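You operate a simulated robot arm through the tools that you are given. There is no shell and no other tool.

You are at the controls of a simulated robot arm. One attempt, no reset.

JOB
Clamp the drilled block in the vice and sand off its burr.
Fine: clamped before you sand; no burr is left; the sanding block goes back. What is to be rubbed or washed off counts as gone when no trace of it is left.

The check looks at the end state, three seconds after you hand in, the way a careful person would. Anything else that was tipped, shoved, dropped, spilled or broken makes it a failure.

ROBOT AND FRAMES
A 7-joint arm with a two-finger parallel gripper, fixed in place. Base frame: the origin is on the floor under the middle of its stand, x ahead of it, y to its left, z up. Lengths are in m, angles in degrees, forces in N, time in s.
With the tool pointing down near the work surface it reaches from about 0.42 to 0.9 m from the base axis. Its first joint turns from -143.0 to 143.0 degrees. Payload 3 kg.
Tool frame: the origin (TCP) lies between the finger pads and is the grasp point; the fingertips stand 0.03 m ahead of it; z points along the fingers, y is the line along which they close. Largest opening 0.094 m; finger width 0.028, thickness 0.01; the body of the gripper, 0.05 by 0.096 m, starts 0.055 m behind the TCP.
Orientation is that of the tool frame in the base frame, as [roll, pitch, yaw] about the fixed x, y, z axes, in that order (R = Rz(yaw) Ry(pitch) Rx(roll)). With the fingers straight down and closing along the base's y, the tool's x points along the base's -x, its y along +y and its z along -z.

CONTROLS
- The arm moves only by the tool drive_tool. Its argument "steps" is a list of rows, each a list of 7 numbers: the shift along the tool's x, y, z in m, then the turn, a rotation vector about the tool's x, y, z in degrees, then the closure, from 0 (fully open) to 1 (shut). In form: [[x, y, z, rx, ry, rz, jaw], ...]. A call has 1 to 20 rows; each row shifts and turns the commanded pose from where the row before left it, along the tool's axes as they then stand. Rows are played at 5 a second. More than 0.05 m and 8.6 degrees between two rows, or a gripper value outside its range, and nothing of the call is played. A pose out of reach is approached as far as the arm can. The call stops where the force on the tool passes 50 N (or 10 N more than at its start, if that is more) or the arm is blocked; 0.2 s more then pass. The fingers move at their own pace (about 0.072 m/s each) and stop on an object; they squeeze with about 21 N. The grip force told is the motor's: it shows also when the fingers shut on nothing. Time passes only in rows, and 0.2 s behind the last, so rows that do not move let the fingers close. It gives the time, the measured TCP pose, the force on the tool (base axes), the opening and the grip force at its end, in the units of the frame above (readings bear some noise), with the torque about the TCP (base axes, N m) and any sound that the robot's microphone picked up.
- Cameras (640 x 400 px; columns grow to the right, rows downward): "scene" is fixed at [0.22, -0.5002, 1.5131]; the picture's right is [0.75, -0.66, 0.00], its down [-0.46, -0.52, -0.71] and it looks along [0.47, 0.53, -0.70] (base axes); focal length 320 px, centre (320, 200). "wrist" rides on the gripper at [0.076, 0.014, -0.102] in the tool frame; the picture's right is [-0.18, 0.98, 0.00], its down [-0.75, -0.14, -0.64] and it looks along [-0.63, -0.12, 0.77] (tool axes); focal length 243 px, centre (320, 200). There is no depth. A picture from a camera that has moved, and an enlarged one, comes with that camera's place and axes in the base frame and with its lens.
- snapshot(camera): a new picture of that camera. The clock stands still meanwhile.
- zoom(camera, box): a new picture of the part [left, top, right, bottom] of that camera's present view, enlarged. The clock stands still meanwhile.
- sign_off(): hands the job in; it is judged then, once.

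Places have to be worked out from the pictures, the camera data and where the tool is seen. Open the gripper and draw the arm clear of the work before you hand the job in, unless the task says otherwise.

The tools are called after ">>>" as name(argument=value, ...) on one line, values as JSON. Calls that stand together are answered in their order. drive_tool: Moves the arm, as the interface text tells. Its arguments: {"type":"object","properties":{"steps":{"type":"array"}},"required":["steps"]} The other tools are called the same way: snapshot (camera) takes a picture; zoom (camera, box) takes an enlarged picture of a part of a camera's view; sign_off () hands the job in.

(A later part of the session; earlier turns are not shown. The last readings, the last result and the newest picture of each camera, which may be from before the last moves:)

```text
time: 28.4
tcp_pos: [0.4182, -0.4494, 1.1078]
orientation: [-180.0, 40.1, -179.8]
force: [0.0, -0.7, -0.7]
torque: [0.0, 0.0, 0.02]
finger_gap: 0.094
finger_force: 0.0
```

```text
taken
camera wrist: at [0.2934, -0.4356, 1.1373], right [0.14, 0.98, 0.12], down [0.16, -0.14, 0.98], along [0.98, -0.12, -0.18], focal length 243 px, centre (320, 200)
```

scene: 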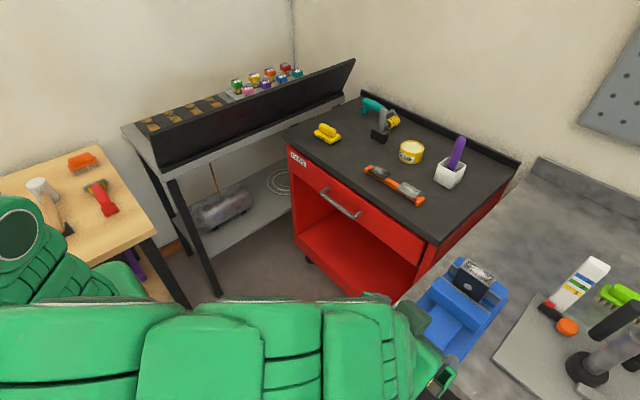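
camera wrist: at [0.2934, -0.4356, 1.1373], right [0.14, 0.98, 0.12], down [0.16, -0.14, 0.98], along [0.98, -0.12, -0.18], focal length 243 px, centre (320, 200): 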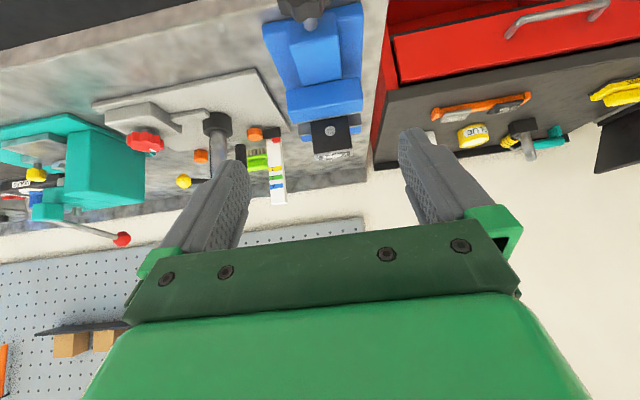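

The 40° pitch worked. I continue to the full horizontal orientation.

>>> drive_tool(steps=[[0, 0, 0, 0, -8.3, 0, 0], [0, 0, 0, 0, -8.3, 0, 0], [0, 0, 0, 0, -8.3, 0, 0], [0, 0, 0, 0, -8.3, 0, 0], [0, 0, 0, 0, -8.3, 0, 0], [0, 0, 0, 0, -8.3, 0, 0], [0, 0, 0, 0, 0, 0, 0], [0, 0, 0, 0, 0, 0, 0]])

>>> snapshot(camera="scene")

>>> snapshot(camera="wrist")

```text
time: 30.2
tcp_pos: [0.4167, -0.449, 1.1087]
orientation: [-179.9, 89.9, -179.8]
force: [-1.2, -1.3, -0.3]
torque: [0.02, 0.04, 0.0]
finger_gap: 0.0941
finger_force: 0.0
```

```text
taken
```

scene: 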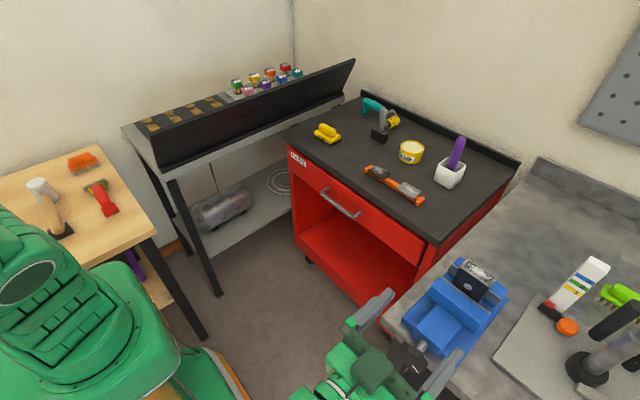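

```text
taken
camera wrist: at [0.3146, -0.435, 1.0319], right [0.0, 0.98, 0.18], down [-0.64, -0.14, 0.76], along [0.77, -0.12, 0.63], focal length 243 px, centre (320, 200)
```

wrist: 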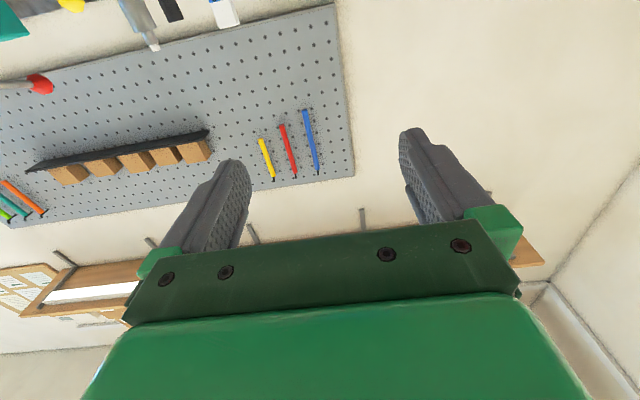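

The horizontal pose is reachable. To get a long turning stroke I first wind the tool back about its own axis, opposite to the closing direction, while still clear of the knob.

>>> drive_tool(steps=[[0, 0, 0, 0, 0, -8.5, 0], [0, 0, 0, 0, 0, -8.5, 0], [0, 0, 0, 0, 0, -8.5, 0], [0, 0, 0, 0, 0, -8.5, 0], [0, 0, 0, 0, 0, -8.5, 0], [0, 0, 0, 0, 0, -8.5, 0], [0, 0, 0, 0, 0, -8.5, 0], [0, 0, 0, 0, 0, -8.5, 0], [0, 0, 0, 0, 0, -8.5, 0], [0, 0, 0, 0, 0, -8.5, 0], [0, 0, 0, 0, 0, -8.5, 0], [0, 0, 0, 0, 0, -8.5, 0], [0, 0, 0, 0, 0, -8.5, 0], [0, 0, 0, 0, 0, -8.5, 0], [0, 0, 0, 0, 0, -8.5, 0], [0, 0, 0, 0, 0, -8.5, 0], [0, 0, 0, 0, 0, -8.5, 0], [0, 0, 0, 0, 0, -8.5, 0], [0, 0, 0, 0, 0, -8.5, 0], [0, 0, 0, 0, 0, -8.5, 0]])

>>> snapshot(camera="wrist")

>>> snapshot(camera="scene")

```text
time: 34.4
tcp_pos: [0.4131, -0.4326, 1.5369]
orientation: [-103.9, -77.2, -73.5]
force: [0.1, 0.1, -0.6]
torque: [0.03, 0.01, 0.0]
finger_gap: 0.094
finger_force: 0.1
out of reach, approached as far as the arm can: row 4, 5, 6, 7, 8, 9, 10, 11, 12, 13, 14, 15, 16, 19, 20
```

```text
taken
camera wrist: at [0.3173, -0.4675, 1.613], right [0.03, -0.92, -0.39], down [-0.69, 0.26, -0.67], along [0.72, 0.29, -0.63], focal length 243 px, centre (320, 200)
```

wrist: 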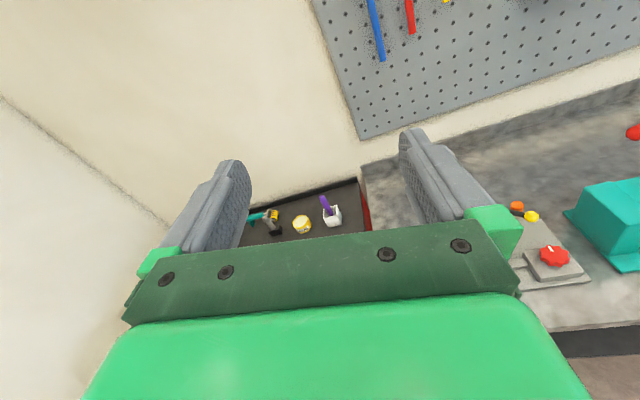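

```text
taken
```

scene: 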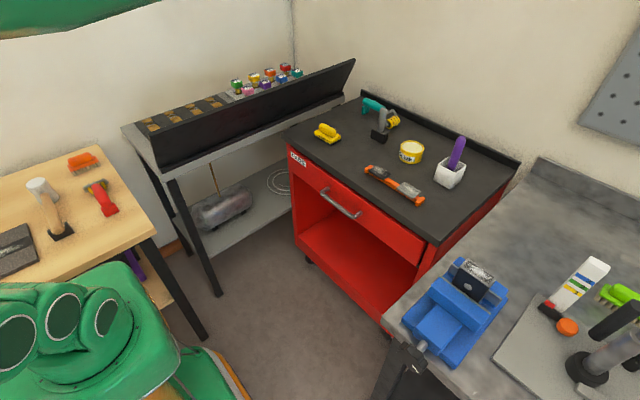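

Winding back hit a limit after about 25°, and the out-of-reach handling made the arm wander upward to z≈1.54 (nothing touched). I'll rotate back in small batches, watching for drift, and avoid out-of-reach commands near objects from now on.

>>> drive_tool(steps=[[0, 0, 0, 0, 0, 8.5, 0], [0, 0, 0, 0, 0, 8.5, 0], [0, 0, 0, 0, 0, 8.5, 0], [0, 0, 0, 0, 0, 8.5, 0]])

>>> snapshot(camera="scene")

```text
time: 35.4
tcp_pos: [0.415, -0.4301, 1.5363]
orientation: [-93.7, -44.1, -83.8]
force: [0.5, 0.3, -0.1]
torque: [-0.01, 0.01, 0.0]
finger_gap: 0.094
finger_force: 0.1
```

```text
taken
```

scene: 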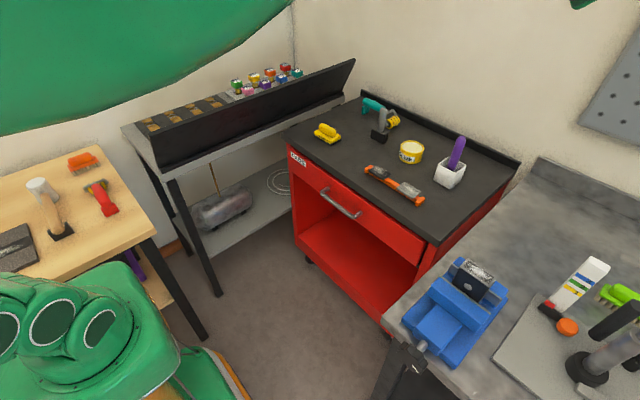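

Turning back holds position now. I continue rotating back.

>>> drive_tool(steps=[[0, 0, 0, 0, 0, 8.5, 0], [0, 0, 0, 0, 0, 8.5, 0], [0, 0, 0, 0, 0, 8.5, 0], [0, 0, 0, 0, 0, 8.5, 0], [0, 0, 0, 0, 0, 8.5, 0], [0, 0, 0, 0, 0, 8.5, 0], [0, 0, 0, 0, 0, 8.5, 0], [0, 0, 0, 0, 0, 8.5, 0]])

>>> snapshot(camera="wrist")

```text
time: 37.2
tcp_pos: [0.4152, -0.4306, 1.5379]
orientation: [-92.8, 23.9, -87.4]
force: [-0.1, 0.0, -0.1]
torque: [0.02, 0.0, 0.01]
finger_gap: 0.0939
finger_force: 0.1
```

```text
taken
camera wrist: at [0.3147, -0.5016, 1.4977], right [-0.07, 0.56, -0.82], down [-0.66, 0.59, 0.46], along [0.75, 0.58, 0.33], focal length 243 px, centre (320, 200)
```

wrist: 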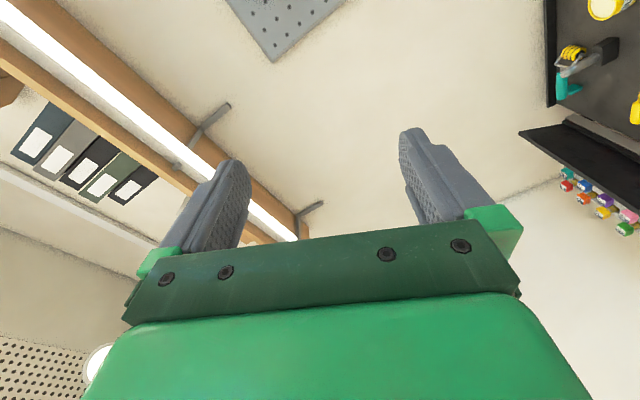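

>>> drive_tool(steps=[[0, 0, 0, 0, 0, 8.3, 0], [0, 0, 0, 0, 0, 8.3, 0], [0, 0, 0, 0, 0, 8.3, 0], [0, 0, 0, 0, 0, 8.3, 0], [0, 0, 0, 0, 0, 8.3, 0], [0, 0, 0, 0, 0, 8.3, 0], [0, 0, 0, 0, 0, 8.3, 0], [0, 0, 0, 0, 0, 8.3, 0]])

>>> snapshot(camera="wrist")

>>> snapshot(camera="scene")

```text
time: 39.0
tcp_pos: [0.4141, -0.4306, 1.537]
orientation: [173.5, 87.4, 177.2]
force: [-0.5, 0.4, 0.3]
torque: [-0.01, -0.01, 0.0]
finger_gap: 0.094
finger_force: 0.1
```

```text
taken
camera wrist: at [0.3081, -0.4237, 1.4656], right [-0.05, 0.98, 0.19], down [-0.6, -0.18, 0.78], along [0.8, -0.07, 0.6], focal length 243 px, centre (320, 200)
```

wrist: 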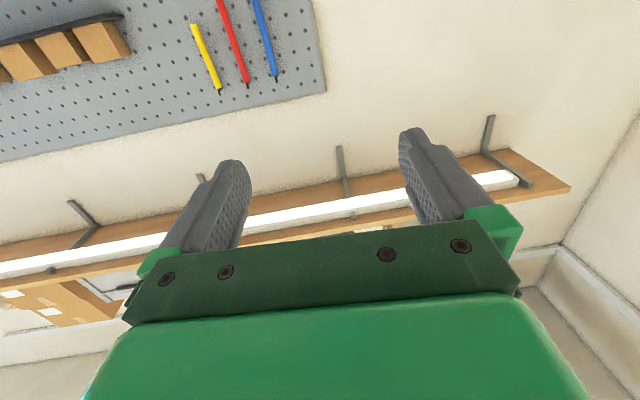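

```text
taken
```

scene: 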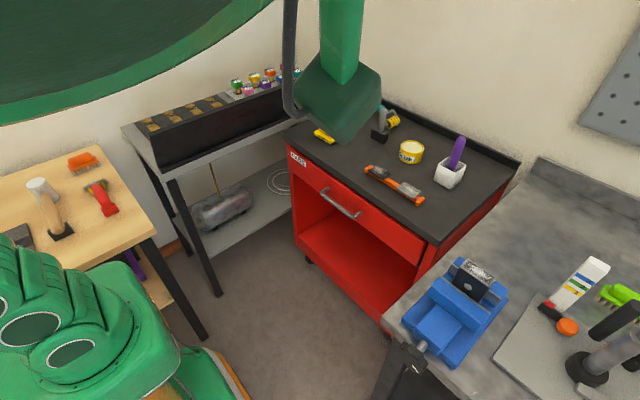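

I'm back at roughly the original orientation, but high up. I correct the small tilts and descend in steps.

>>> drive_tool(steps=[[0, 0, 0, 3.5, -2.4, 0, 0], [0.04, -0.003, 0, 0, 0, 0, 0], [0.04, -0.003, 0, 0, 0, 0, 0], [0.04, -0.003, 0, 0, 0, 0, 0], [0.04, -0.003, 0, 0, 0, 0, 0], [0, 0, 0, 0, 0, 0, 0]])

```text
time: 40.4
tcp_pos: [0.416, -0.4468, 1.3755]
orientation: [149.5, 89.7, 149.6]
force: [0.3, -0.1, 0.8]
torque: [-0.03, -0.02, -0.03]
finger_gap: 0.0939
finger_force: 0.1
```

>>> drive_tool(steps=[[0.045, 0, 0, 0, 0, 0, 0], [0.045, 0, 0, 0, 0, 0, 0], [0.045, 0, 0, 0, 0, 0, 0], [0.045, 0, 0, 0, 0, 0, 0], [0.045, 0, 0, 0, 0, 0, 0], [0.045, 0, 0, 0, 0, 0, 0], [0, 0, 0, 0, 0, 0, 0]])

>>> snapshot(camera="scene")

```text
time: 42.0
tcp_pos: [0.4153, -0.4399, 1.1047]
orientation: [166.2, 89.9, 166.4]
force: [-0.2, 0.1, 0.0]
torque: [-0.02, 0.0, 0.02]
finger_gap: 0.0938
finger_force: 0.0
```

```text
taken
```

scene: 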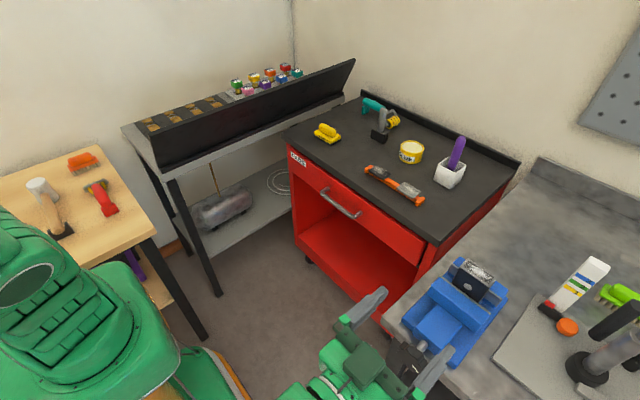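

Back at the earlier staging pose. I test how far the tool can turn in the closing (+) direction here, in free space.

>>> drive_tool(steps=[[0, 0, 0, 0, 0, 8.5, 0], [0, 0, 0, 0, 0, 8.5, 0], [0, 0, 0, 0, 0, 8.5, 0], [0, 0, 0, 0, 0, 8.5, 0], [0, 0, 0, 0, 0, 8.5, 0], [0, 0, 0, 0, 0, 8.5, 0], [0, 0, 0, 0, 0, 8.5, 0], [0, 0, 0, 0, 0, 8.5, 0], [0, 0, 0, 0, 0, 8.5, 0], [0, 0, 0, 0, 0, 8.5, 0], [0, 0, 0, 0, 0, 5, 0]])

>>> snapshot(camera="wrist")

```text
time: 44.4
tcp_pos: [0.4129, -0.4424, 1.1067]
orientation: [90.2, -0.2, 90.1]
force: [0.0, 0.8, 0.8]
torque: [-0.01, -0.02, 0.01]
finger_gap: 0.0939
finger_force: 0.1
```

```text
taken
camera wrist: at [0.3102, -0.3667, 1.1216], right [0.0, -0.19, 0.98], down [-0.64, -0.75, -0.14], along [0.77, -0.63, -0.12], focal length 243 px, centre (320, 200)
```

wrist: 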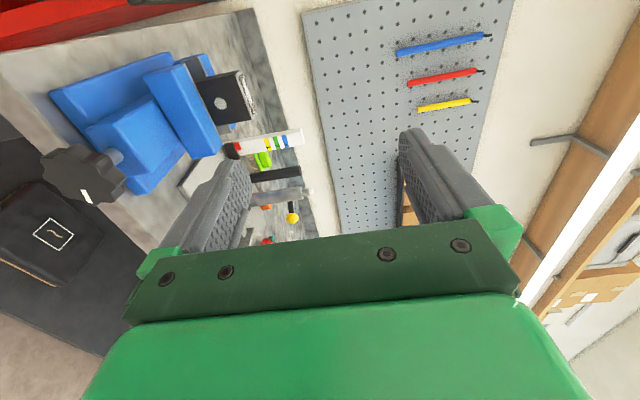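

>>> drive_tool(steps=[[0, 0, 0, 0, 0, 8.5, 0], [0, 0, 0, 0, 0, 8.5, 0], [0, 0, 0, 0, 0, 8.5, 0], [0, 0, 0, 0, 0, 8.5, 0], [0, 0, 0, 0, 0, 8.5, 0], [0, 0, 0, 0, 0, 8.5, 0], [0, 0, 0, 0, 0, 8.5, 0], [0, 0, 0, 0, 0, 8.5, 0], [0, 0, 0, 0, 0, 8.5, 0], [0, 0, 0, 0, 0, 8.5, 0], [0, 0, 0, 0, 0, 5, 0]])

>>> snapshot(camera="wrist")

```text
time: 46.8
tcp_pos: [0.4128, -0.4423, 1.1076]
orientation: [-139.6, -89.6, -40.3]
force: [-0.4, -0.4, 0.0]
torque: [-0.01, 0.0, -0.01]
finger_gap: 0.0941
finger_force: 0.0
```

```text
taken
camera wrist: at [0.3116, -0.4572, 1.1836], right [0.0, -0.98, -0.19], down [-0.65, 0.14, -0.75], along [0.76, 0.12, -0.63], focal length 243 px, centre (320, 200)
```

wrist: 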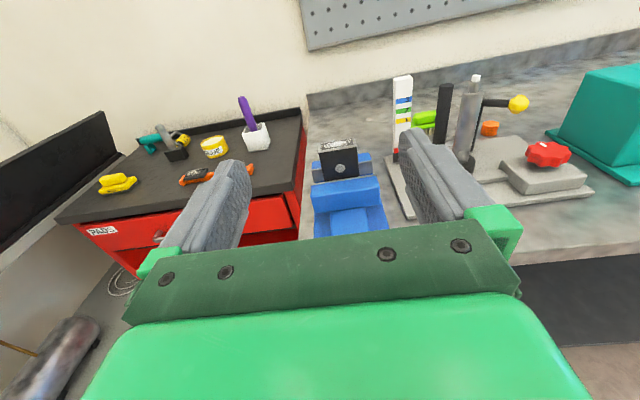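

At +180° the camera sits above the tool with a clear forward view, and the TCP projects near the picture centre. I lower to knob height, staying about 4 cm in front of the knob, and sight it.

>>> drive_tool(steps=[[-0.04, 0, 0, 0, 0, 0, 0], [-0.04, 0, 0, 0, 0, 0, 0], [-0.04, 0, 0, 0, 0, 0, 0], [0, 0, 0, 0, 0, 0, 0]])

>>> snapshot(camera="wrist")

```text
time: 47.8
tcp_pos: [0.4131, -0.4432, 0.9855]
orientation: [-162.1, -89.7, -17.7]
force: [0.4, -0.4, -0.5]
torque: [0.01, -0.01, 0.01]
finger_gap: 0.0942
finger_force: 0.1
```

```text
taken
camera wrist: at [0.3108, -0.4579, 1.0628], right [0.0, -0.98, -0.19], down [-0.65, 0.14, -0.75], along [0.76, 0.12, -0.63], focal length 243 px, centre (320, 200)
```

wrist: 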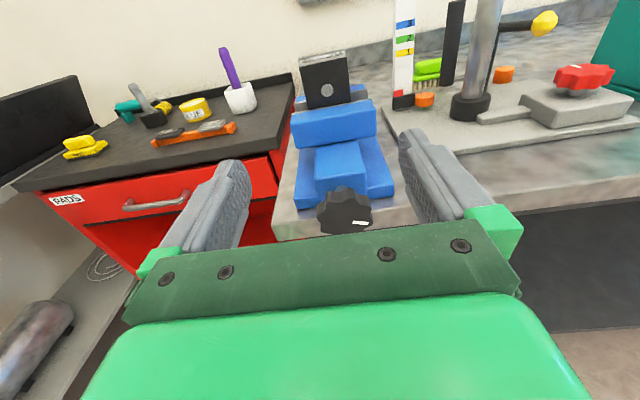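

>>> drive_tool(steps=[[-0.04, 0, 0, 0, 0, 0, 0], [-0.04, 0, 0, 0, 0, 0, 0], [0, 0, 0, 0, 0, 0, 0]])

>>> snapshot(camera="wrist")

>>> zoom(camera="wrist", box=[250, 90, 430, 230])

>>> snapshot(camera="scene")

```text
time: 48.6
tcp_pos: [0.4134, -0.4437, 0.9058]
orientation: [-160.4, -89.9, -19.5]
force: [0.3, 0.7, 0.4]
torque: [0.0, -0.02, 0.03]
finger_gap: 0.0938
finger_force: 0.1
```

```text
taken
camera wrist: at [0.3106, -0.4585, 0.9827], right [0.0, -0.98, -0.19], down [-0.65, 0.14, -0.75], along [0.76, 0.12, -0.63], focal length 243 px, centre (320, 200)
```

wrist: 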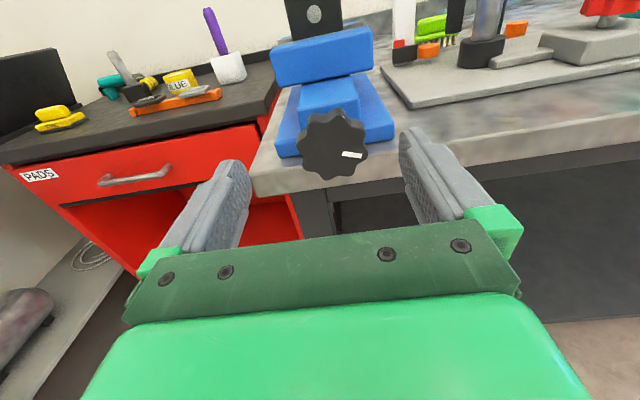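

```text
2.86 times, centred on (340, 160) of wrist
camera zoom: at [0.3106, -0.4585, 0.9827], right [0.0, -0.98, -0.19], down [-0.65, 0.14, -0.75], along [0.76, 0.12, -0.63], focal length 693 px, centre (263, 314)
```

zoom: 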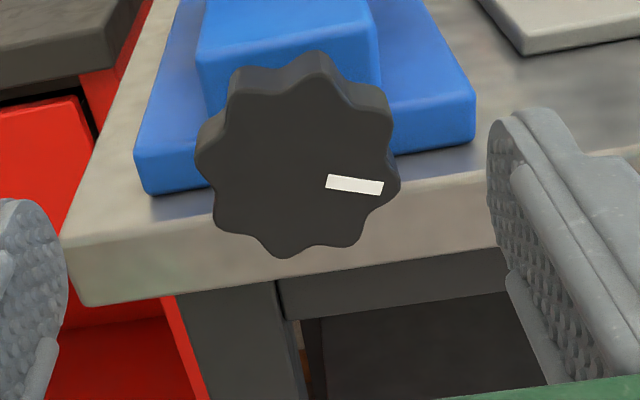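

```text
taken
```

scene: 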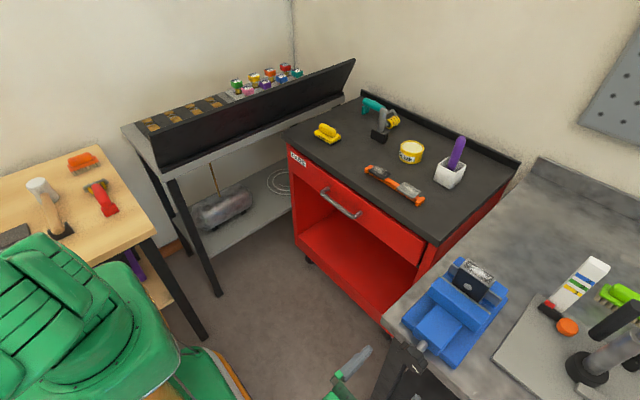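

The knob is clearly visible now: eight lobes, diameter ≈0.056, axis at about (y -0.451, z 0.890). I centre the tool on that axis and check again.

>>> drive_tool(steps=[[-0.008, 0.0037, 0, 0, 0, 0, 0], [-0.008, 0.0037, 0, 0, 0, 0, 0], [0, 0, 0, 0, 0, 0, 0]])

>>> zoom(camera="wrist", box=[240, 60, 400, 210])

```text
time: 49.4
tcp_pos: [0.4126, -0.45, 0.8908]
orientation: [-154.9, -89.7, -25.0]
force: [-0.2, 0.3, 0.2]
torque: [-0.02, 0.03, 0.02]
finger_gap: 0.094
finger_force: 0.2
```

```text
2.67 times, centred on (320, 135) of wrist
camera zoom: at [0.3101, -0.4648, 0.9674], right [0.0, -0.98, -0.19], down [-0.65, 0.14, -0.75], along [0.76, 0.12, -0.63], focal length 647 px, centre (320, 373)
```

zoom: 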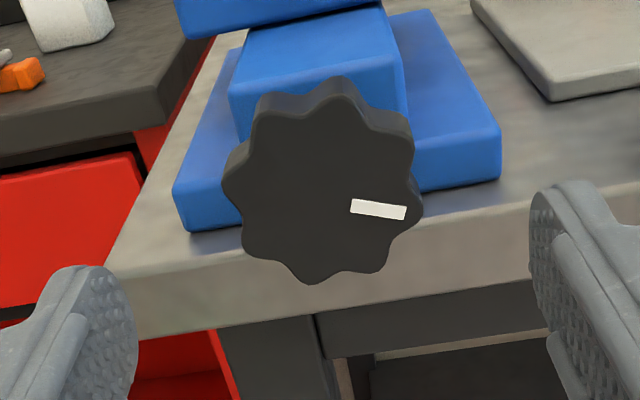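

The knob lies right on the tool axis. I wind the tool back by 180° here to get a full turning stroke.

>>> drive_tool(steps=[[0, 0, 0, 0, 0, -8.5, 0], [0, 0, 0, 0, 0, -8.5, 0], [0, 0, 0, 0, 0, -8.5, 0], [0, 0, 0, 0, 0, -8.5, 0], [0, 0, 0, 0, 0, -8.5, 0], [0, 0, 0, 0, 0, -8.5, 0], [0, 0, 0, 0, 0, -8.5, 0], [0, 0, 0, 0, 0, -8.5, 0], [0, 0, 0, 0, 0, -8.5, 0], [0, 0, 0, 0, 0, -8.5, 0], [0, 0, 0, 0, 0, -8.5, 0], [0, 0, 0, 0, 0, -8.5, 0], [0, 0, 0, 0, 0, -8.5, 0], [0, 0, 0, 0, 0, -8.5, 0], [0, 0, 0, 0, 0, -8.5, 0], [0, 0, 0, 0, 0, -8.5, 0], [0, 0, 0, 0, 0, -8.5, 0], [0, 0, 0, 0, 0, -8.5, 0], [0, 0, 0, 0, 0, -8.5, 0], [0, 0, 0, 0, 0, 0, 0]])

>>> snapshot(camera="wrist")

```text
time: 53.6
tcp_pos: [0.4121, -0.4492, 0.89]
orientation: [90.7, 71.4, 90.8]
force: [0.2, -0.4, 0.2]
torque: [-0.02, 0.01, 0.01]
finger_gap: 0.094
finger_force: 0.0
```

```text
taken
camera wrist: at [0.3096, -0.4116, 0.8235], right [0.0, 0.87, 0.49], down [-0.64, -0.37, 0.67], along [0.77, -0.31, 0.56], focal length 243 px, centre (320, 200)
```

wrist: 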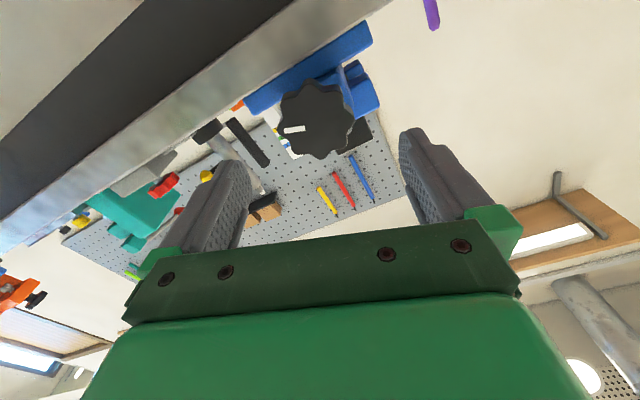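

No limits hit, and the knob is still centred. I advance so the fingers straddle the knob (TCP x≈0.478, fingertips at about 0.508, short of the bench edge at 0.52).

>>> drive_tool(steps=[[0, 0, 0.022, 0, 0, 0, 0], [0, 0, 0.022, 0, 0, 0, 0], [0, 0, 0.022, 0, 0, 0, 0], [0, 0, 0, 0, 0, 0, 0]])

>>> snapshot(camera="wrist")

>>> zoom(camera="scene", box=[330, 270, 500, 400])

```text
time: 54.6
tcp_pos: [0.4786, -0.4497, 0.8912]
orientation: [90.8, 71.4, 90.9]
force: [-0.4, 0.2, -0.1]
torque: [0.01, -0.01, 0.02]
finger_gap: 0.0941
finger_force: 0.1
```

```text
taken
camera wrist: at [0.3764, -0.4117, 0.8237], right [0.0, 0.87, 0.49], down [-0.64, -0.38, 0.67], along [0.77, -0.31, 0.56], focal length 243 px, centre (320, 200)
```

wrist: 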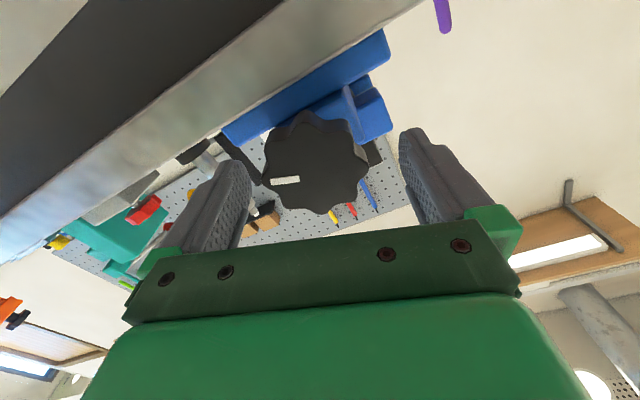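

```text
3.08 times, centred on (415, 335) of scene
camera zoom: at [0.22, -0.5002, 1.5131], right [0.75, -0.66, 0.0], down [-0.46, -0.52, -0.71], along [0.47, 0.53, -0.7], focal length 983 px, centre (28, -215)
```

zoom: 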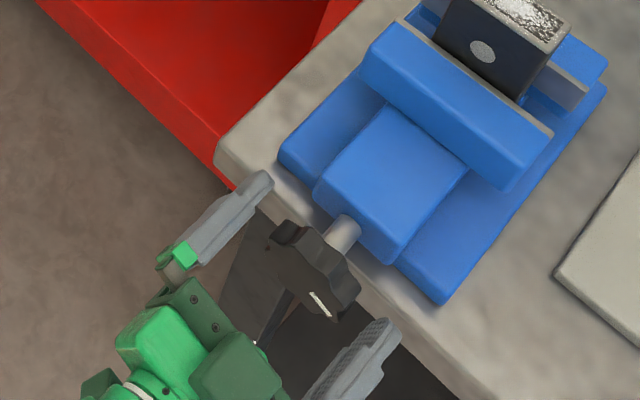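

Comparing views at both tool angles, the knob axis is about 4.5 mm lower (z≈0.886) and its face at x≈0.494. I trim the position, advance 6 mm, and close on the knob.

>>> drive_tool(steps=[[0.004, -0.0024, 0.006, 0, 0, 0, 0], [0, 0, 0, 0, 0, 0, 0]])

>>> drive_tool(steps=[[0, 0, 0, 0, 0, 0, 0.3], [0, 0, 0, 0, 0, 0, 0.6], [0, 0, 0, 0, 0, 0, 1], [0, 0, 0, 0, 0, 0, 1]])

>>> zoom(camera="wrist", box=[200, 80, 440, 240])

```text
time: 55.2
tcp_pos: [0.4851, -0.4505, 0.8863]
orientation: [90.8, 71.3, 90.8]
force: [-0.4, -0.1, 0.9]
torque: [-0.03, 0.0, -0.01]
finger_gap: 0.0941
finger_force: 0.1
```

```text
time: 56.2
tcp_pos: [0.4859, -0.449, 0.8873]
orientation: [90.7, 71.4, 90.8]
force: [-3.4, 4.9, 0.8]
torque: [-0.02, 0.13, 0.14]
finger_gap: 0.0571
finger_force: 45.2
```

```text
2.50 times, centred on (320, 160) of wrist
camera zoom: at [0.3829, -0.4129, 0.8191], right [0.0, 0.87, 0.49], down [-0.64, -0.38, 0.67], along [0.77, -0.31, 0.56], focal length 606 px, centre (320, 300)
```

zoom: 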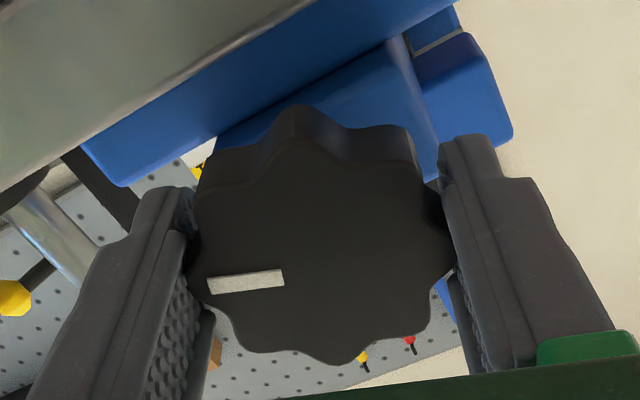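

The knob is firmly gripped (gap 0.057) with little side load, so it is centred. I turn it clockwise by about 80° and check whether the jaw closes.

>>> drive_tool(steps=[[0, 0, 0, 0, 0, 8, 1], [0, 0, 0, 0, 0, 8, 1], [0, 0, 0, 0, 0, 8, 1], [0, 0, 0, 0, 0, 8, 1], [0, 0, 0, 0, 0, 8, 1], [0, 0, 0, 0, 0, 8, 1], [0, 0, 0, 0, 0, 8, 1], [0, 0, 0, 0, 0, 8, 1], [0, 0, 0, 0, 0, 8, 1], [0, 0, 0, 0, 0, 8, 1]])

>>> snapshot(camera="wrist")

>>> zoom(camera="scene", box=[390, 250, 520, 380])

```text
time: 58.4
tcp_pos: [0.4844, -0.4497, 0.8862]
orientation: [90.1, -8.8, 90.3]
force: [24.1, 7.4, 11.4]
torque: [0.0, -0.35, 0.77]
finger_gap: 0.0574
finger_force: 44.9
```

```text
taken
camera wrist: at [0.3823, -0.3776, 0.9122], right [0.0, -0.33, 0.94], down [-0.64, -0.73, -0.25], along [0.77, -0.6, -0.21], focal length 243 px, centre (320, 200)
```

wrist: 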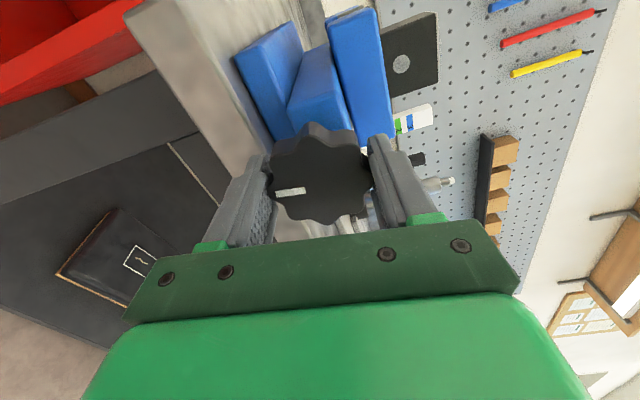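

```text
3.08 times, centred on (455, 315) of scene
camera zoom: at [0.22, -0.5002, 1.5131], right [0.75, -0.66, 0.0], down [-0.46, -0.52, -0.71], along [0.47, 0.53, -0.7], focal length 983 px, centre (-95, -154)
```

zoom: 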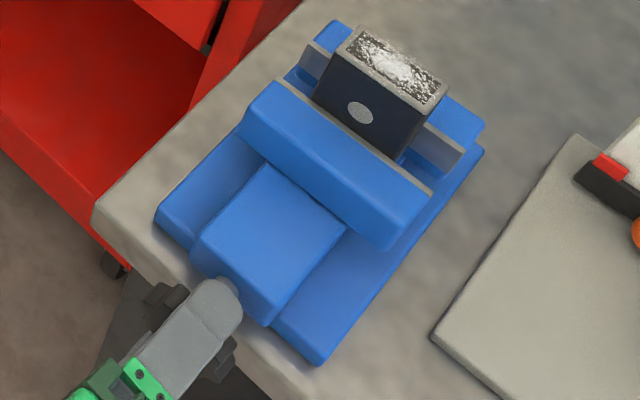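

The knob turned with the gripper, and a 24 N pull toward +x shows the screw is drawing in, which is the closing direction. I follow it forward to relieve that and keep turning.

>>> drive_tool(steps=[[0, 0, 0.001, 0, 0, 0, 1], [0, 0, 0, 0, 0, 0, 1]])

```text
time: 59.0
tcp_pos: [0.4841, -0.4502, 0.8863]
orientation: [90.2, -8.6, 90.1]
force: [-27.0, 31.7, 16.2]
torque: [0.0, -0.43, 0.53]
finger_gap: 0.0573
finger_force: 44.5
```

A 1 mm advance was too much, so the screw pitch is fine (about 2 mm per turn) and the arm is stiff. I relax by half a millimetre and carry on turning.

>>> drive_tool(steps=[[0.0004, 0, -0.0003, 0, 0, 0, 1], [0, 0, 0, 0, 0, 0, 1]])

```text
time: 59.6
tcp_pos: [0.485, -0.451, 0.886]
orientation: [90.1, -8.6, 90.0]
force: [-1.0, 13.1, 10.9]
torque: [-0.01, 0.22, -0.05]
finger_gap: 0.0574
finger_force: 44.1
```

>>> drive_tool(steps=[[0, 0, 4e-05, 0, 0, 8, 1], [0, 0, 4e-05, 0, 0, 8, 1], [0, 0, 4e-05, 0, 0, 8, 1], [0, 0, 4e-05, 0, 0, 8, 1], [0, 0, 4e-05, 0, 0, 8, 1], [0, 0, 4e-05, 0, 0, 8, 1], [0, 0, 4e-05, 0, 0, 8, 1], [0, 0, 4e-05, 0, 0, 8, 1], [0, 0, 4e-05, 0, 0, 8, 1], [0, 0, 4e-05, 0, 0, 8, 1]])

>>> zoom(camera="scene", box=[420, 250, 520, 330])

>>> snapshot(camera="wrist")

```text
time: 61.8
tcp_pos: [0.4836, -0.4501, 0.8855]
orientation: [98.8, -88.7, 81.3]
force: [18.3, -21.4, 25.9]
torque: [-0.04, 0.38, 0.07]
finger_gap: 0.0573
finger_force: 44.9
```

```text
5.00 times, centred on (470, 290) of scene
camera zoom: at [0.22, -0.5002, 1.5131], right [0.75, -0.66, 0.0], down [-0.46, -0.52, -0.71], along [0.47, 0.53, -0.7], focal length 1598 px, centre (-430, -250)
```

zoom: 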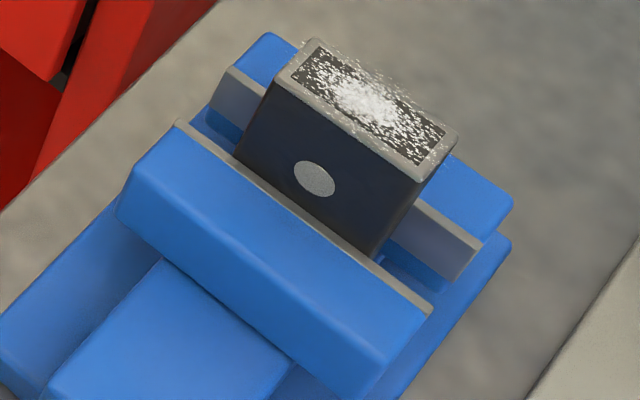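

```text
taken
camera wrist: at [0.3824, -0.4631, 0.963], right [0.0, -0.99, -0.16], down [-0.64, 0.12, -0.75], along [0.76, 0.11, -0.64], focal length 243 px, centre (320, 200)
```

wrist: 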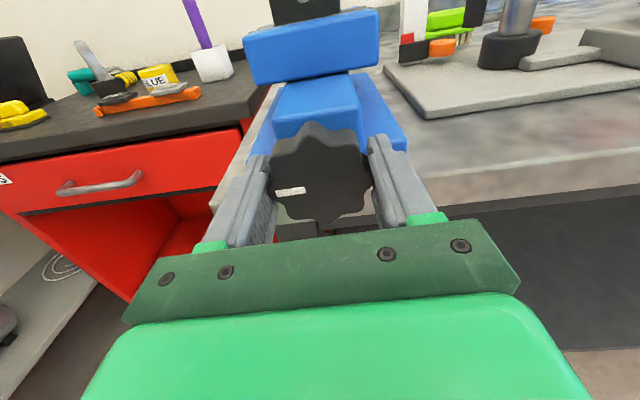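

The moving jaw has advanced about 4–5 mm in 160° and is nearly at the block. I'll release, retract slightly, wind back 160°, and take a second stroke.

>>> drive_tool(steps=[[0, 0, 0, 0, 0, 0, 0.5], [0, 0, 0, 0, 0, 0, 0], [0, 0, 0, 0, 0, 0, 0], [0, 0, -0.013, 0, 0, 0, 0], [0, 0, -0.013, 0, 0, 0, 0], [0, 0, 0, 0, 0, 0, 0]])

>>> drive_tool(steps=[[0, 0, 0, 0, 0, -8.4, 0], [0, 0, 0, 0, 0, -8.4, 0], [0, 0, 0, 0, 0, -8.4, 0], [0, 0, 0, 0, 0, -8.4, 0], [0, 0, 0, 0, 0, -8.4, 0], [0, 0, 0, 0, 0, -8.4, 0], [0, 0, 0, 0, 0, -8.4, 0], [0, 0, 0, 0, 0, -8.4, 0], [0, 0, 0, 0, 0, -8.4, 0], [0, 0, 0, 0, 0, -8.4, 0], [0, 0, 0, 0, 0, -8.4, 0], [0, 0, 0, 0, 0, -8.4, 0], [0, 0, 0, 0, 0, -8.4, 0], [0, 0, 0, 0, 0, -8.4, 0], [0, 0, 0, 0, 0, -8.4, 0], [0, 0, 0, 0, 0, -8.4, 0], [0, 0, 0, 0, 0, -8.4, 0], [0, 0, 0, 0, 0, -8.4, 0], [0, 0, 0, 0, 0, -8.4, 0], [0, 0, 0, 0, 0, -8.4, 0]])

>>> snapshot(camera="wrist")

```text
time: 63.2
tcp_pos: [0.4576, -0.4488, 0.886]
orientation: [99.1, -88.6, 81.1]
force: [0.4, -0.7, -0.6]
torque: [-0.01, 0.0, 0.02]
finger_gap: 0.094
finger_force: 0.1
```

```text
time: 67.4
tcp_pos: [0.4591, -0.4487, 0.886]
orientation: [91.1, 79.5, 91.3]
force: [0.2, -0.1, 0.2]
torque: [-0.01, -0.01, 0.01]
finger_gap: 0.0944
finger_force: 0.0
```

```text
taken
camera wrist: at [0.3564, -0.4218, 0.8143], right [0.0, 0.93, 0.36], down [-0.64, -0.28, 0.72], along [0.77, -0.23, 0.6], focal length 243 px, centre (320, 200)
```

wrist: 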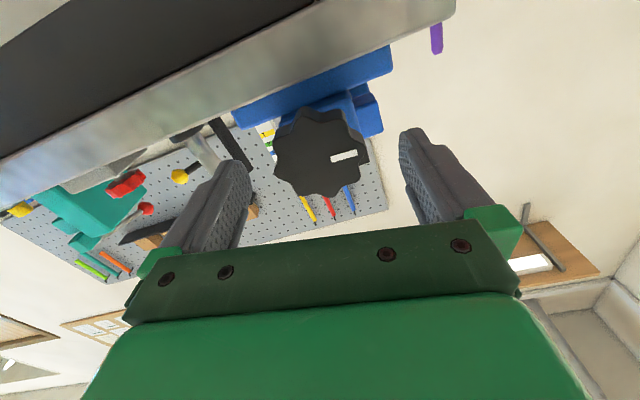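

I advance again, grip, and take the second closing stroke, watching forces as the jaw meets the block.

>>> drive_tool(steps=[[0, -0.001, 0.014, 0, 0, 0, 0], [0, 0, 0.013, 0, 0, 0, 0], [0, 0, 0, 0, 0, 0, 0.4], [0, 0, 0, 0, 0, 0, 0.8], [0, 0, 0, 0, 0, 0, 1], [0, 0, 0, 0, 0, 0, 1]])

>>> drive_tool(steps=[[0, 0, 0.0001, 0, 0, 8, 1], [0, 0, 0.0001, 0, 0, 8, 1], [0, 0, 0.0001, 0, 0, 8, 1], [0, 0, 0.0001, 0, 0, 8, 1], [0, 0, 0.0001, 0, 0, 8, 1], [0, 0, 0.0001, 0, 0, 8, 1], [0, 0, 0.0001, 0, 0, 8, 1], [0, 0, 0.0001, 0, 0, 8, 1], [0, 0, 0.0001, 0, 0, 8, 1], [0, 0, 0.0001, 0, 0, 8, 1]])

>>> zoom(camera="scene", box=[420, 250, 520, 330])

>>> snapshot(camera="wrist")

```text
time: 68.8
tcp_pos: [0.4867, -0.4509, 0.8865]
orientation: [91.3, 79.5, 91.3]
force: [17.3, -17.8, 1.2]
torque: [0.02, 0.44, 0.03]
finger_gap: 0.0579
finger_force: 44.5
```

```text
time: 71.0
tcp_pos: [0.4868, -0.4498, 0.8863]
orientation: [90.1, -0.7, 90.2]
force: [-13.3, 12.3, 2.0]
torque: [0.02, 0.25, 0.62]
finger_gap: 0.0582
finger_force: 44.8
```

```text
5.00 times, centred on (470, 290) of scene
camera zoom: at [0.22, -0.5002, 1.5131], right [0.75, -0.66, 0.0], down [-0.46, -0.52, -0.71], along [0.47, 0.53, -0.7], focal length 1598 px, centre (-430, -250)
```

zoom: 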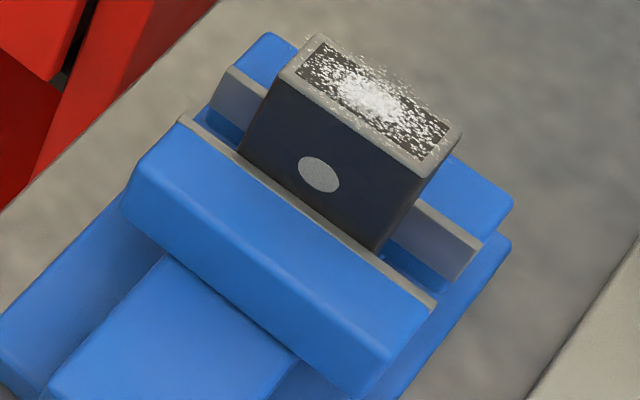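

```text
taken
camera wrist: at [0.3849, -0.3747, 0.9018], right [0.0, -0.2, 0.98], down [-0.64, -0.75, -0.15], along [0.77, -0.63, -0.13], focal length 243 px, centre (320, 200)
```

wrist: 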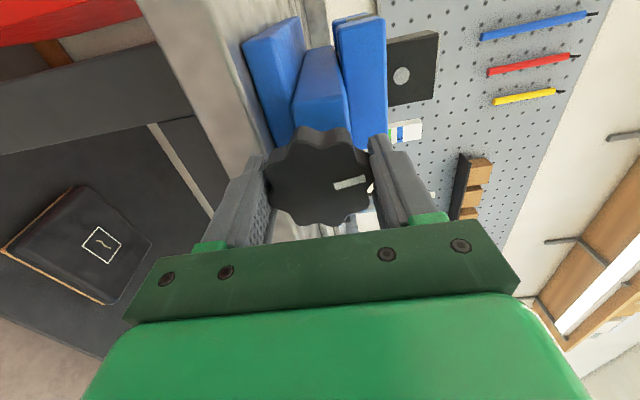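

The jaw is now pushing the block toward the fixed jaw. I continue turning.

>>> drive_tool(steps=[[0, 0, 5e-05, 0, 0, 8, 1], [0, 0, 5e-05, 0, 0, 8, 1], [0, 0, 5e-05, 0, 0, 8, 1], [0, 0, 5e-05, 0, 0, 8, 1], [0, 0, 5e-05, 0, 0, 8, 1], [0, 0, 5e-05, 0, 0, 8, 1], [0, 0, 5e-05, 0, 0, 8, 1], [0, 0, 5e-05, 0, 0, 8, 1], [0, 0, 5e-05, 0, 0, 8, 1], [0, 0, 5e-05, 0, 0, 8, 1]])

>>> zoom(camera="scene", box=[420, 250, 520, 330])

>>> snapshot(camera="wrist")

```text
time: 73.2
tcp_pos: [0.488, -0.4503, 0.8858]
orientation: [91.5, -80.7, 88.7]
force: [0.1, 16.5, 1.6]
torque: [-1.12, -0.41, -0.35]
finger_gap: 0.0577
finger_force: 44.8
```

```text
5.00 times, centred on (470, 290) of scene
camera zoom: at [0.22, -0.5002, 1.5131], right [0.75, -0.66, 0.0], down [-0.46, -0.52, -0.71], along [0.47, 0.53, -0.7], focal length 1598 px, centre (-430, -250)
```

zoom: 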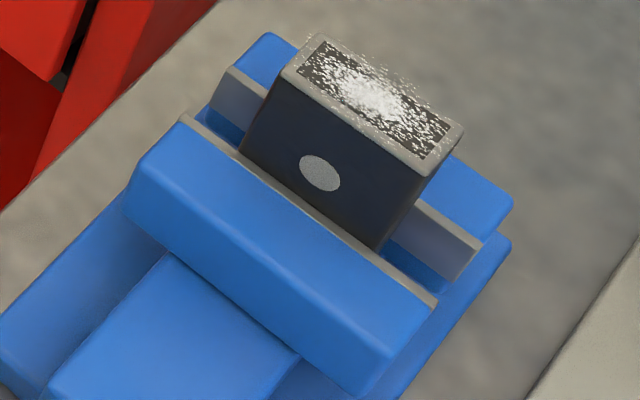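

```text
taken
camera wrist: at [0.3859, -0.4525, 0.9635], right [0.0, -1.0, -0.02], down [-0.65, 0.02, -0.76], along [0.76, 0.02, -0.64], focal length 243 px, centre (320, 200)
```

wrist: 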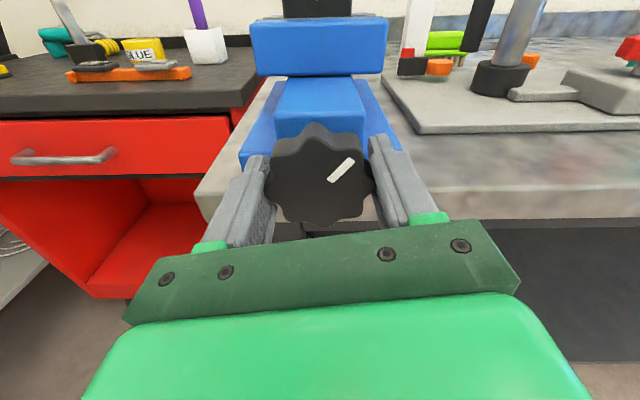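

The knob now slips in the grip at about 1.1 N·m and the jaw has stopped advancing, so the block is squeezed between the jaws. I release, back off along the axis, and look at the clamped block.

>>> drive_tool(steps=[[0, 0, 0, 0, 0, 0, 0.5], [0, 0, 0, 0, 0, 0, 0], [0, 0, 0, 0, 0, 0, 0], [0, 0, -0.025, 0, 0, 0, 0], [0, 0, -0.025, 0, 0, 0, 0], [0, 0, -0.025, 0, 0, 0, 0], [0, 0, 0, 0, 0, 0, 0]])

>>> drive_tool(steps=[[0.04, 0, 0, 0, 0, 0, 0], [0.04, 0, 0, 0, 0, 0, 0], [0.04, 0, 0, 0, 0, 0, 0], [0.04, 0, 0, 0, 0, 0, 0], [0.03, 0, 0, 0, 0, 0, 0], [0, 0, 0, 0, 0, 0, 0]])

>>> snapshot(camera="wrist")

>>> zoom(camera="wrist", box=[240, 80, 440, 240])

```text
time: 74.8
tcp_pos: [0.4114, -0.451, 0.8859]
orientation: [91.6, -80.6, 88.8]
force: [-0.3, 0.9, -0.7]
torque: [0.03, -0.03, -0.04]
finger_gap: 0.094
finger_force: 0.1
```

```text
time: 76.2
tcp_pos: [0.4118, -0.421, 1.0752]
orientation: [91.6, -80.5, 88.5]
force: [-0.4, -0.4, 0.0]
torque: [0.01, 0.0, -0.01]
finger_gap: 0.0938
finger_force: 0.0
```

```text
taken
camera wrist: at [0.3102, -0.4219, 1.1528], right [0.0, -1.0, -0.02], down [-0.65, 0.02, -0.76], along [0.76, 0.02, -0.65], focal length 243 px, centre (320, 200)
```

wrist: 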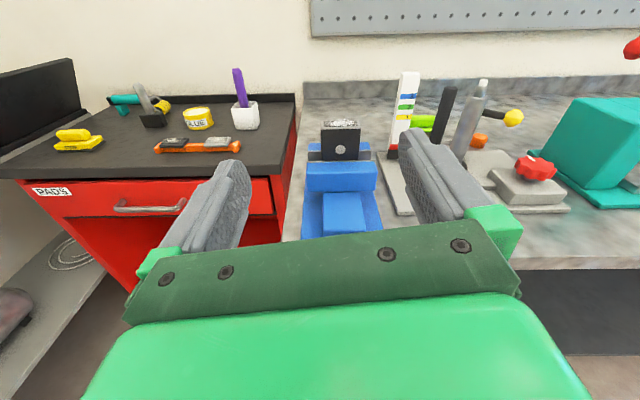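

```text
2.50 times, centred on (340, 160) of wrist
camera zoom: at [0.3102, -0.4219, 1.1528], right [0.0, -1.0, -0.02], down [-0.65, 0.02, -0.76], along [0.76, 0.02, -0.65], focal length 606 px, centre (270, 300)
```

zoom: 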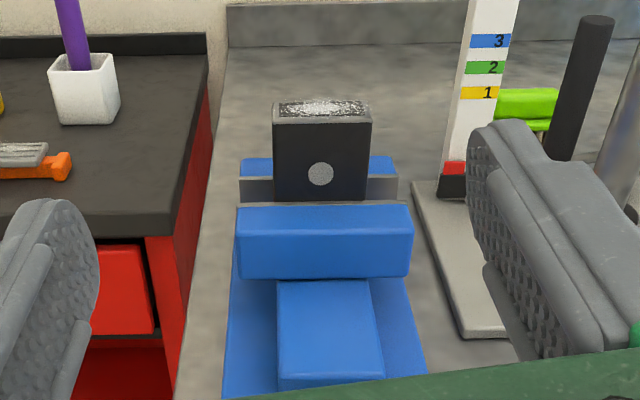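

The block is held upright between the jaws. I wind the tool back to its original roll here, well clear of everything.

>>> drive_tool(steps=[[0, 0, 0, 0, 0, -8.5, 0], [0, 0, 0, 0, 0, -8.5, 0], [0, 0, 0, 0, 0, -8.5, 0], [0, 0, 0, 0, 0, -8.5, 0], [0, 0, 0, 0, 0, -8.5, 0], [0, 0, 0, 0, 0, -8.5, 0], [0, 0, 0, 0, 0, -8.5, 0], [0, 0, 0, 0, 0, -8.5, 0], [0, 0, 0, 0, 0, -8.5, 0], [0, 0, 0, 0, 0, -8.5, 0], [0, 0, 0, 0, 0, -8.5, 0], [0, 0, 0, 0, 0, -8.5, 0], [0, 0, 0, 0, 0, -8.5, 0], [0, 0, 0, 0, 0, -8.5, 0], [0, 0, 0, 0, 0, -8.5, 0], [0, 0, 0, 0, 0, -8.5, 0], [0, 0, 0, 0, 0, -8.5, 0], [0, 0, 0, 0, 0, -8.5, 0], [0, 0, 0, 0, 0, -8.5, 0], [0, 0, 0, 0, 0, -8.5, 0]])

>>> drive_tool(steps=[[0, 0, 0, 0, 8.3, 0, 0], [0, 0, 0, 0, 8.3, 0, 0], [0, 0, 0, 0, 8.3, 0, 0], [0, 0, 0, 0, 8.3, 0, 0], [0, 0, 0, 0, 8.3, 0, 0], [0, 0, 0, 0, 0, 0, 0]])

```text
time: 80.4
tcp_pos: [0.4136, -0.4199, 1.0741]
orientation: [114.9, 89.4, 115.0]
force: [-0.5, -0.1, -0.7]
torque: [0.02, 0.02, 0.0]
finger_gap: 0.0937
finger_force: 0.1
```

```text
time: 81.8
tcp_pos: [0.414, -0.421, 1.0723]
orientation: [179.1, 48.2, 179.6]
force: [0.1, 0.1, 0.0]
torque: [0.02, 0.0, -0.02]
finger_gap: 0.0938
finger_force: 0.1
```

I finish pitching the tool back to straight down, then head toward the sanding block.

>>> drive_tool(steps=[[0, 0, 0, 0, 8.03, 0, 0], [0, 0, 0, 0, 8.03, 0, 0], [0, 0, 0, 0, 8.03, 0, 0], [0, 0, 0, 0, 8.03, 0, 0], [0, 0, 0, 0, 8.03, 0, 0], [0, 0, 0, 0, 8.03, 0, 0], [0, 0, 0, 0, 0, 0, 0]])

```text
time: 83.4
tcp_pos: [0.4143, -0.4188, 1.0737]
orientation: [179.5, 0.0, -179.9]
force: [0.3, 0.0, -0.8]
torque: [-0.01, 0.01, 0.03]
finger_gap: 0.0939
finger_force: 0.0
```

>>> drive_tool(steps=[[-0.0216, 0.0387, 0, 0, 0, 0, 0], [-0.0216, 0.0387, 0, 0, 0, 0, 0], [-0.0216, 0.0387, 0, 0, 0, 0, 0], [-0.0216, 0.0387, 0, 0, 0, 0, 0], [-0.0216, 0.0387, 0, 0, 0, 0, 0], [-0.0216, 0.0387, 0, 0, 0, 0, 0], [-0.0216, 0.0387, 0, 0, 0, 0, 0], [-0.0216, 0.0387, 0, 0, 0, 0, 0], [-0.0216, 0.0387, 0, 0, 0, 0, 0], [-0.0216, 0.0387, 0, 0, 0, 0, 0], [-0.0216, 0.0387, 0.005, 0, 0, 0, 0], [-0.0216, 0.0387, 0.005, 0, 0, 0, 0], [-0.0216, 0.0387, 0.005, 0, 0, 0, 0], [-0.0216, 0.0387, 0.01, 0, 0, 0, 0], [-0.0216, 0.0387, 0.01, 0, 0, 0, 0], [-0.0216, 0.0387, 0.01, 0, 0, 0, 0], [0, 0, 0, 0, 0, 0, 0]])

>>> snapshot(camera="wrist")

>>> zoom(camera="scene", box=[420, 250, 520, 330])

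```text
time: 87.0
tcp_pos: [0.759, 0.2011, 1.0356]
orientation: [179.4, 0.1, -179.8]
force: [-0.1, 0.0, 0.1]
torque: [-0.04, -0.02, -0.01]
finger_gap: 0.094
finger_force: 0.1
```

```text
taken
camera wrist: at [0.6824, 0.2133, 1.1372], right [0.18, 0.98, 0.01], down [0.75, -0.15, 0.64], along [0.63, -0.11, -0.77], focal length 243 px, centre (320, 200)
```

wrist: 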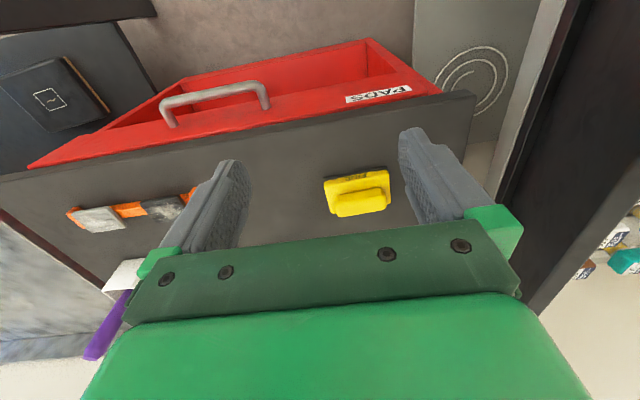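

```text
5.00 times, centred on (470, 290) of scene
camera zoom: at [0.22, -0.5002, 1.5131], right [0.75, -0.66, 0.0], down [-0.46, -0.52, -0.71], along [0.47, 0.53, -0.7], focal length 1598 px, centre (-430, -250)
```

zoom: 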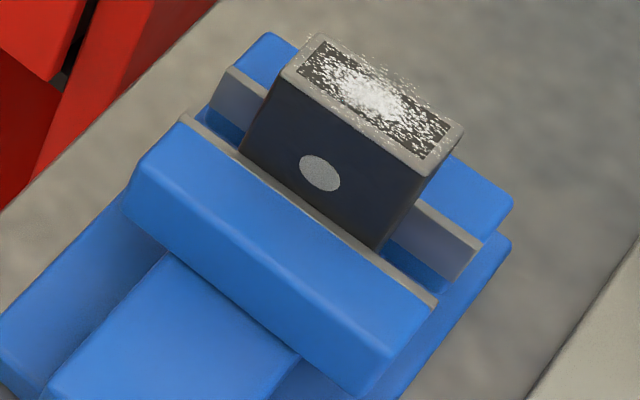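

The vice kept its grip after I let go of the knob. I now study the sanding block closely.

>>> zoom(camera="wrist", box=[305, 155, 405, 225])

>>> zoom(camera="scene", box=[305, 110, 355, 155])

```text
5.71 times, centred on (355, 190) of wrist
camera zoom: at [0.6824, 0.2133, 1.1372], right [0.18, 0.98, 0.01], down [0.75, -0.15, 0.64], along [0.63, -0.11, -0.77], focal length 1386 px, centre (120, 257)
```

zoom: 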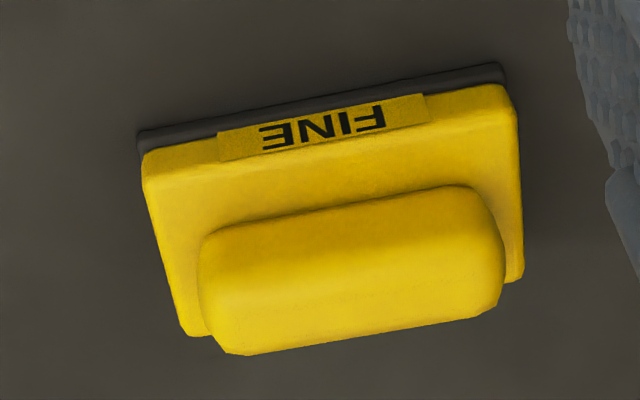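

```text
8.89 times, centred on (330, 132) of scene
camera zoom: at [0.22, -0.5002, 1.5131], right [0.75, -0.66, 0.0], down [-0.46, -0.52, -0.71], along [0.47, 0.53, -0.7], focal length 2840 px, centre (231, 800)
```

zoom: 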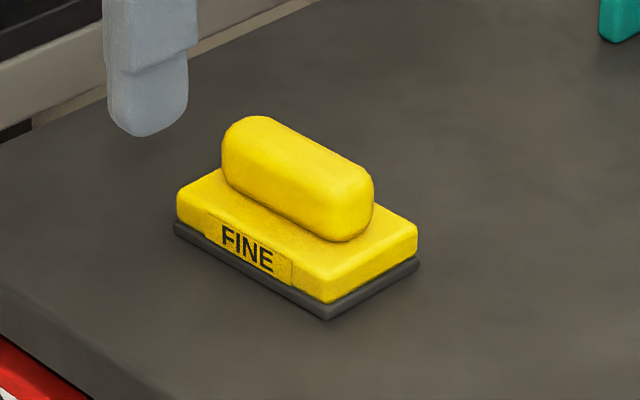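

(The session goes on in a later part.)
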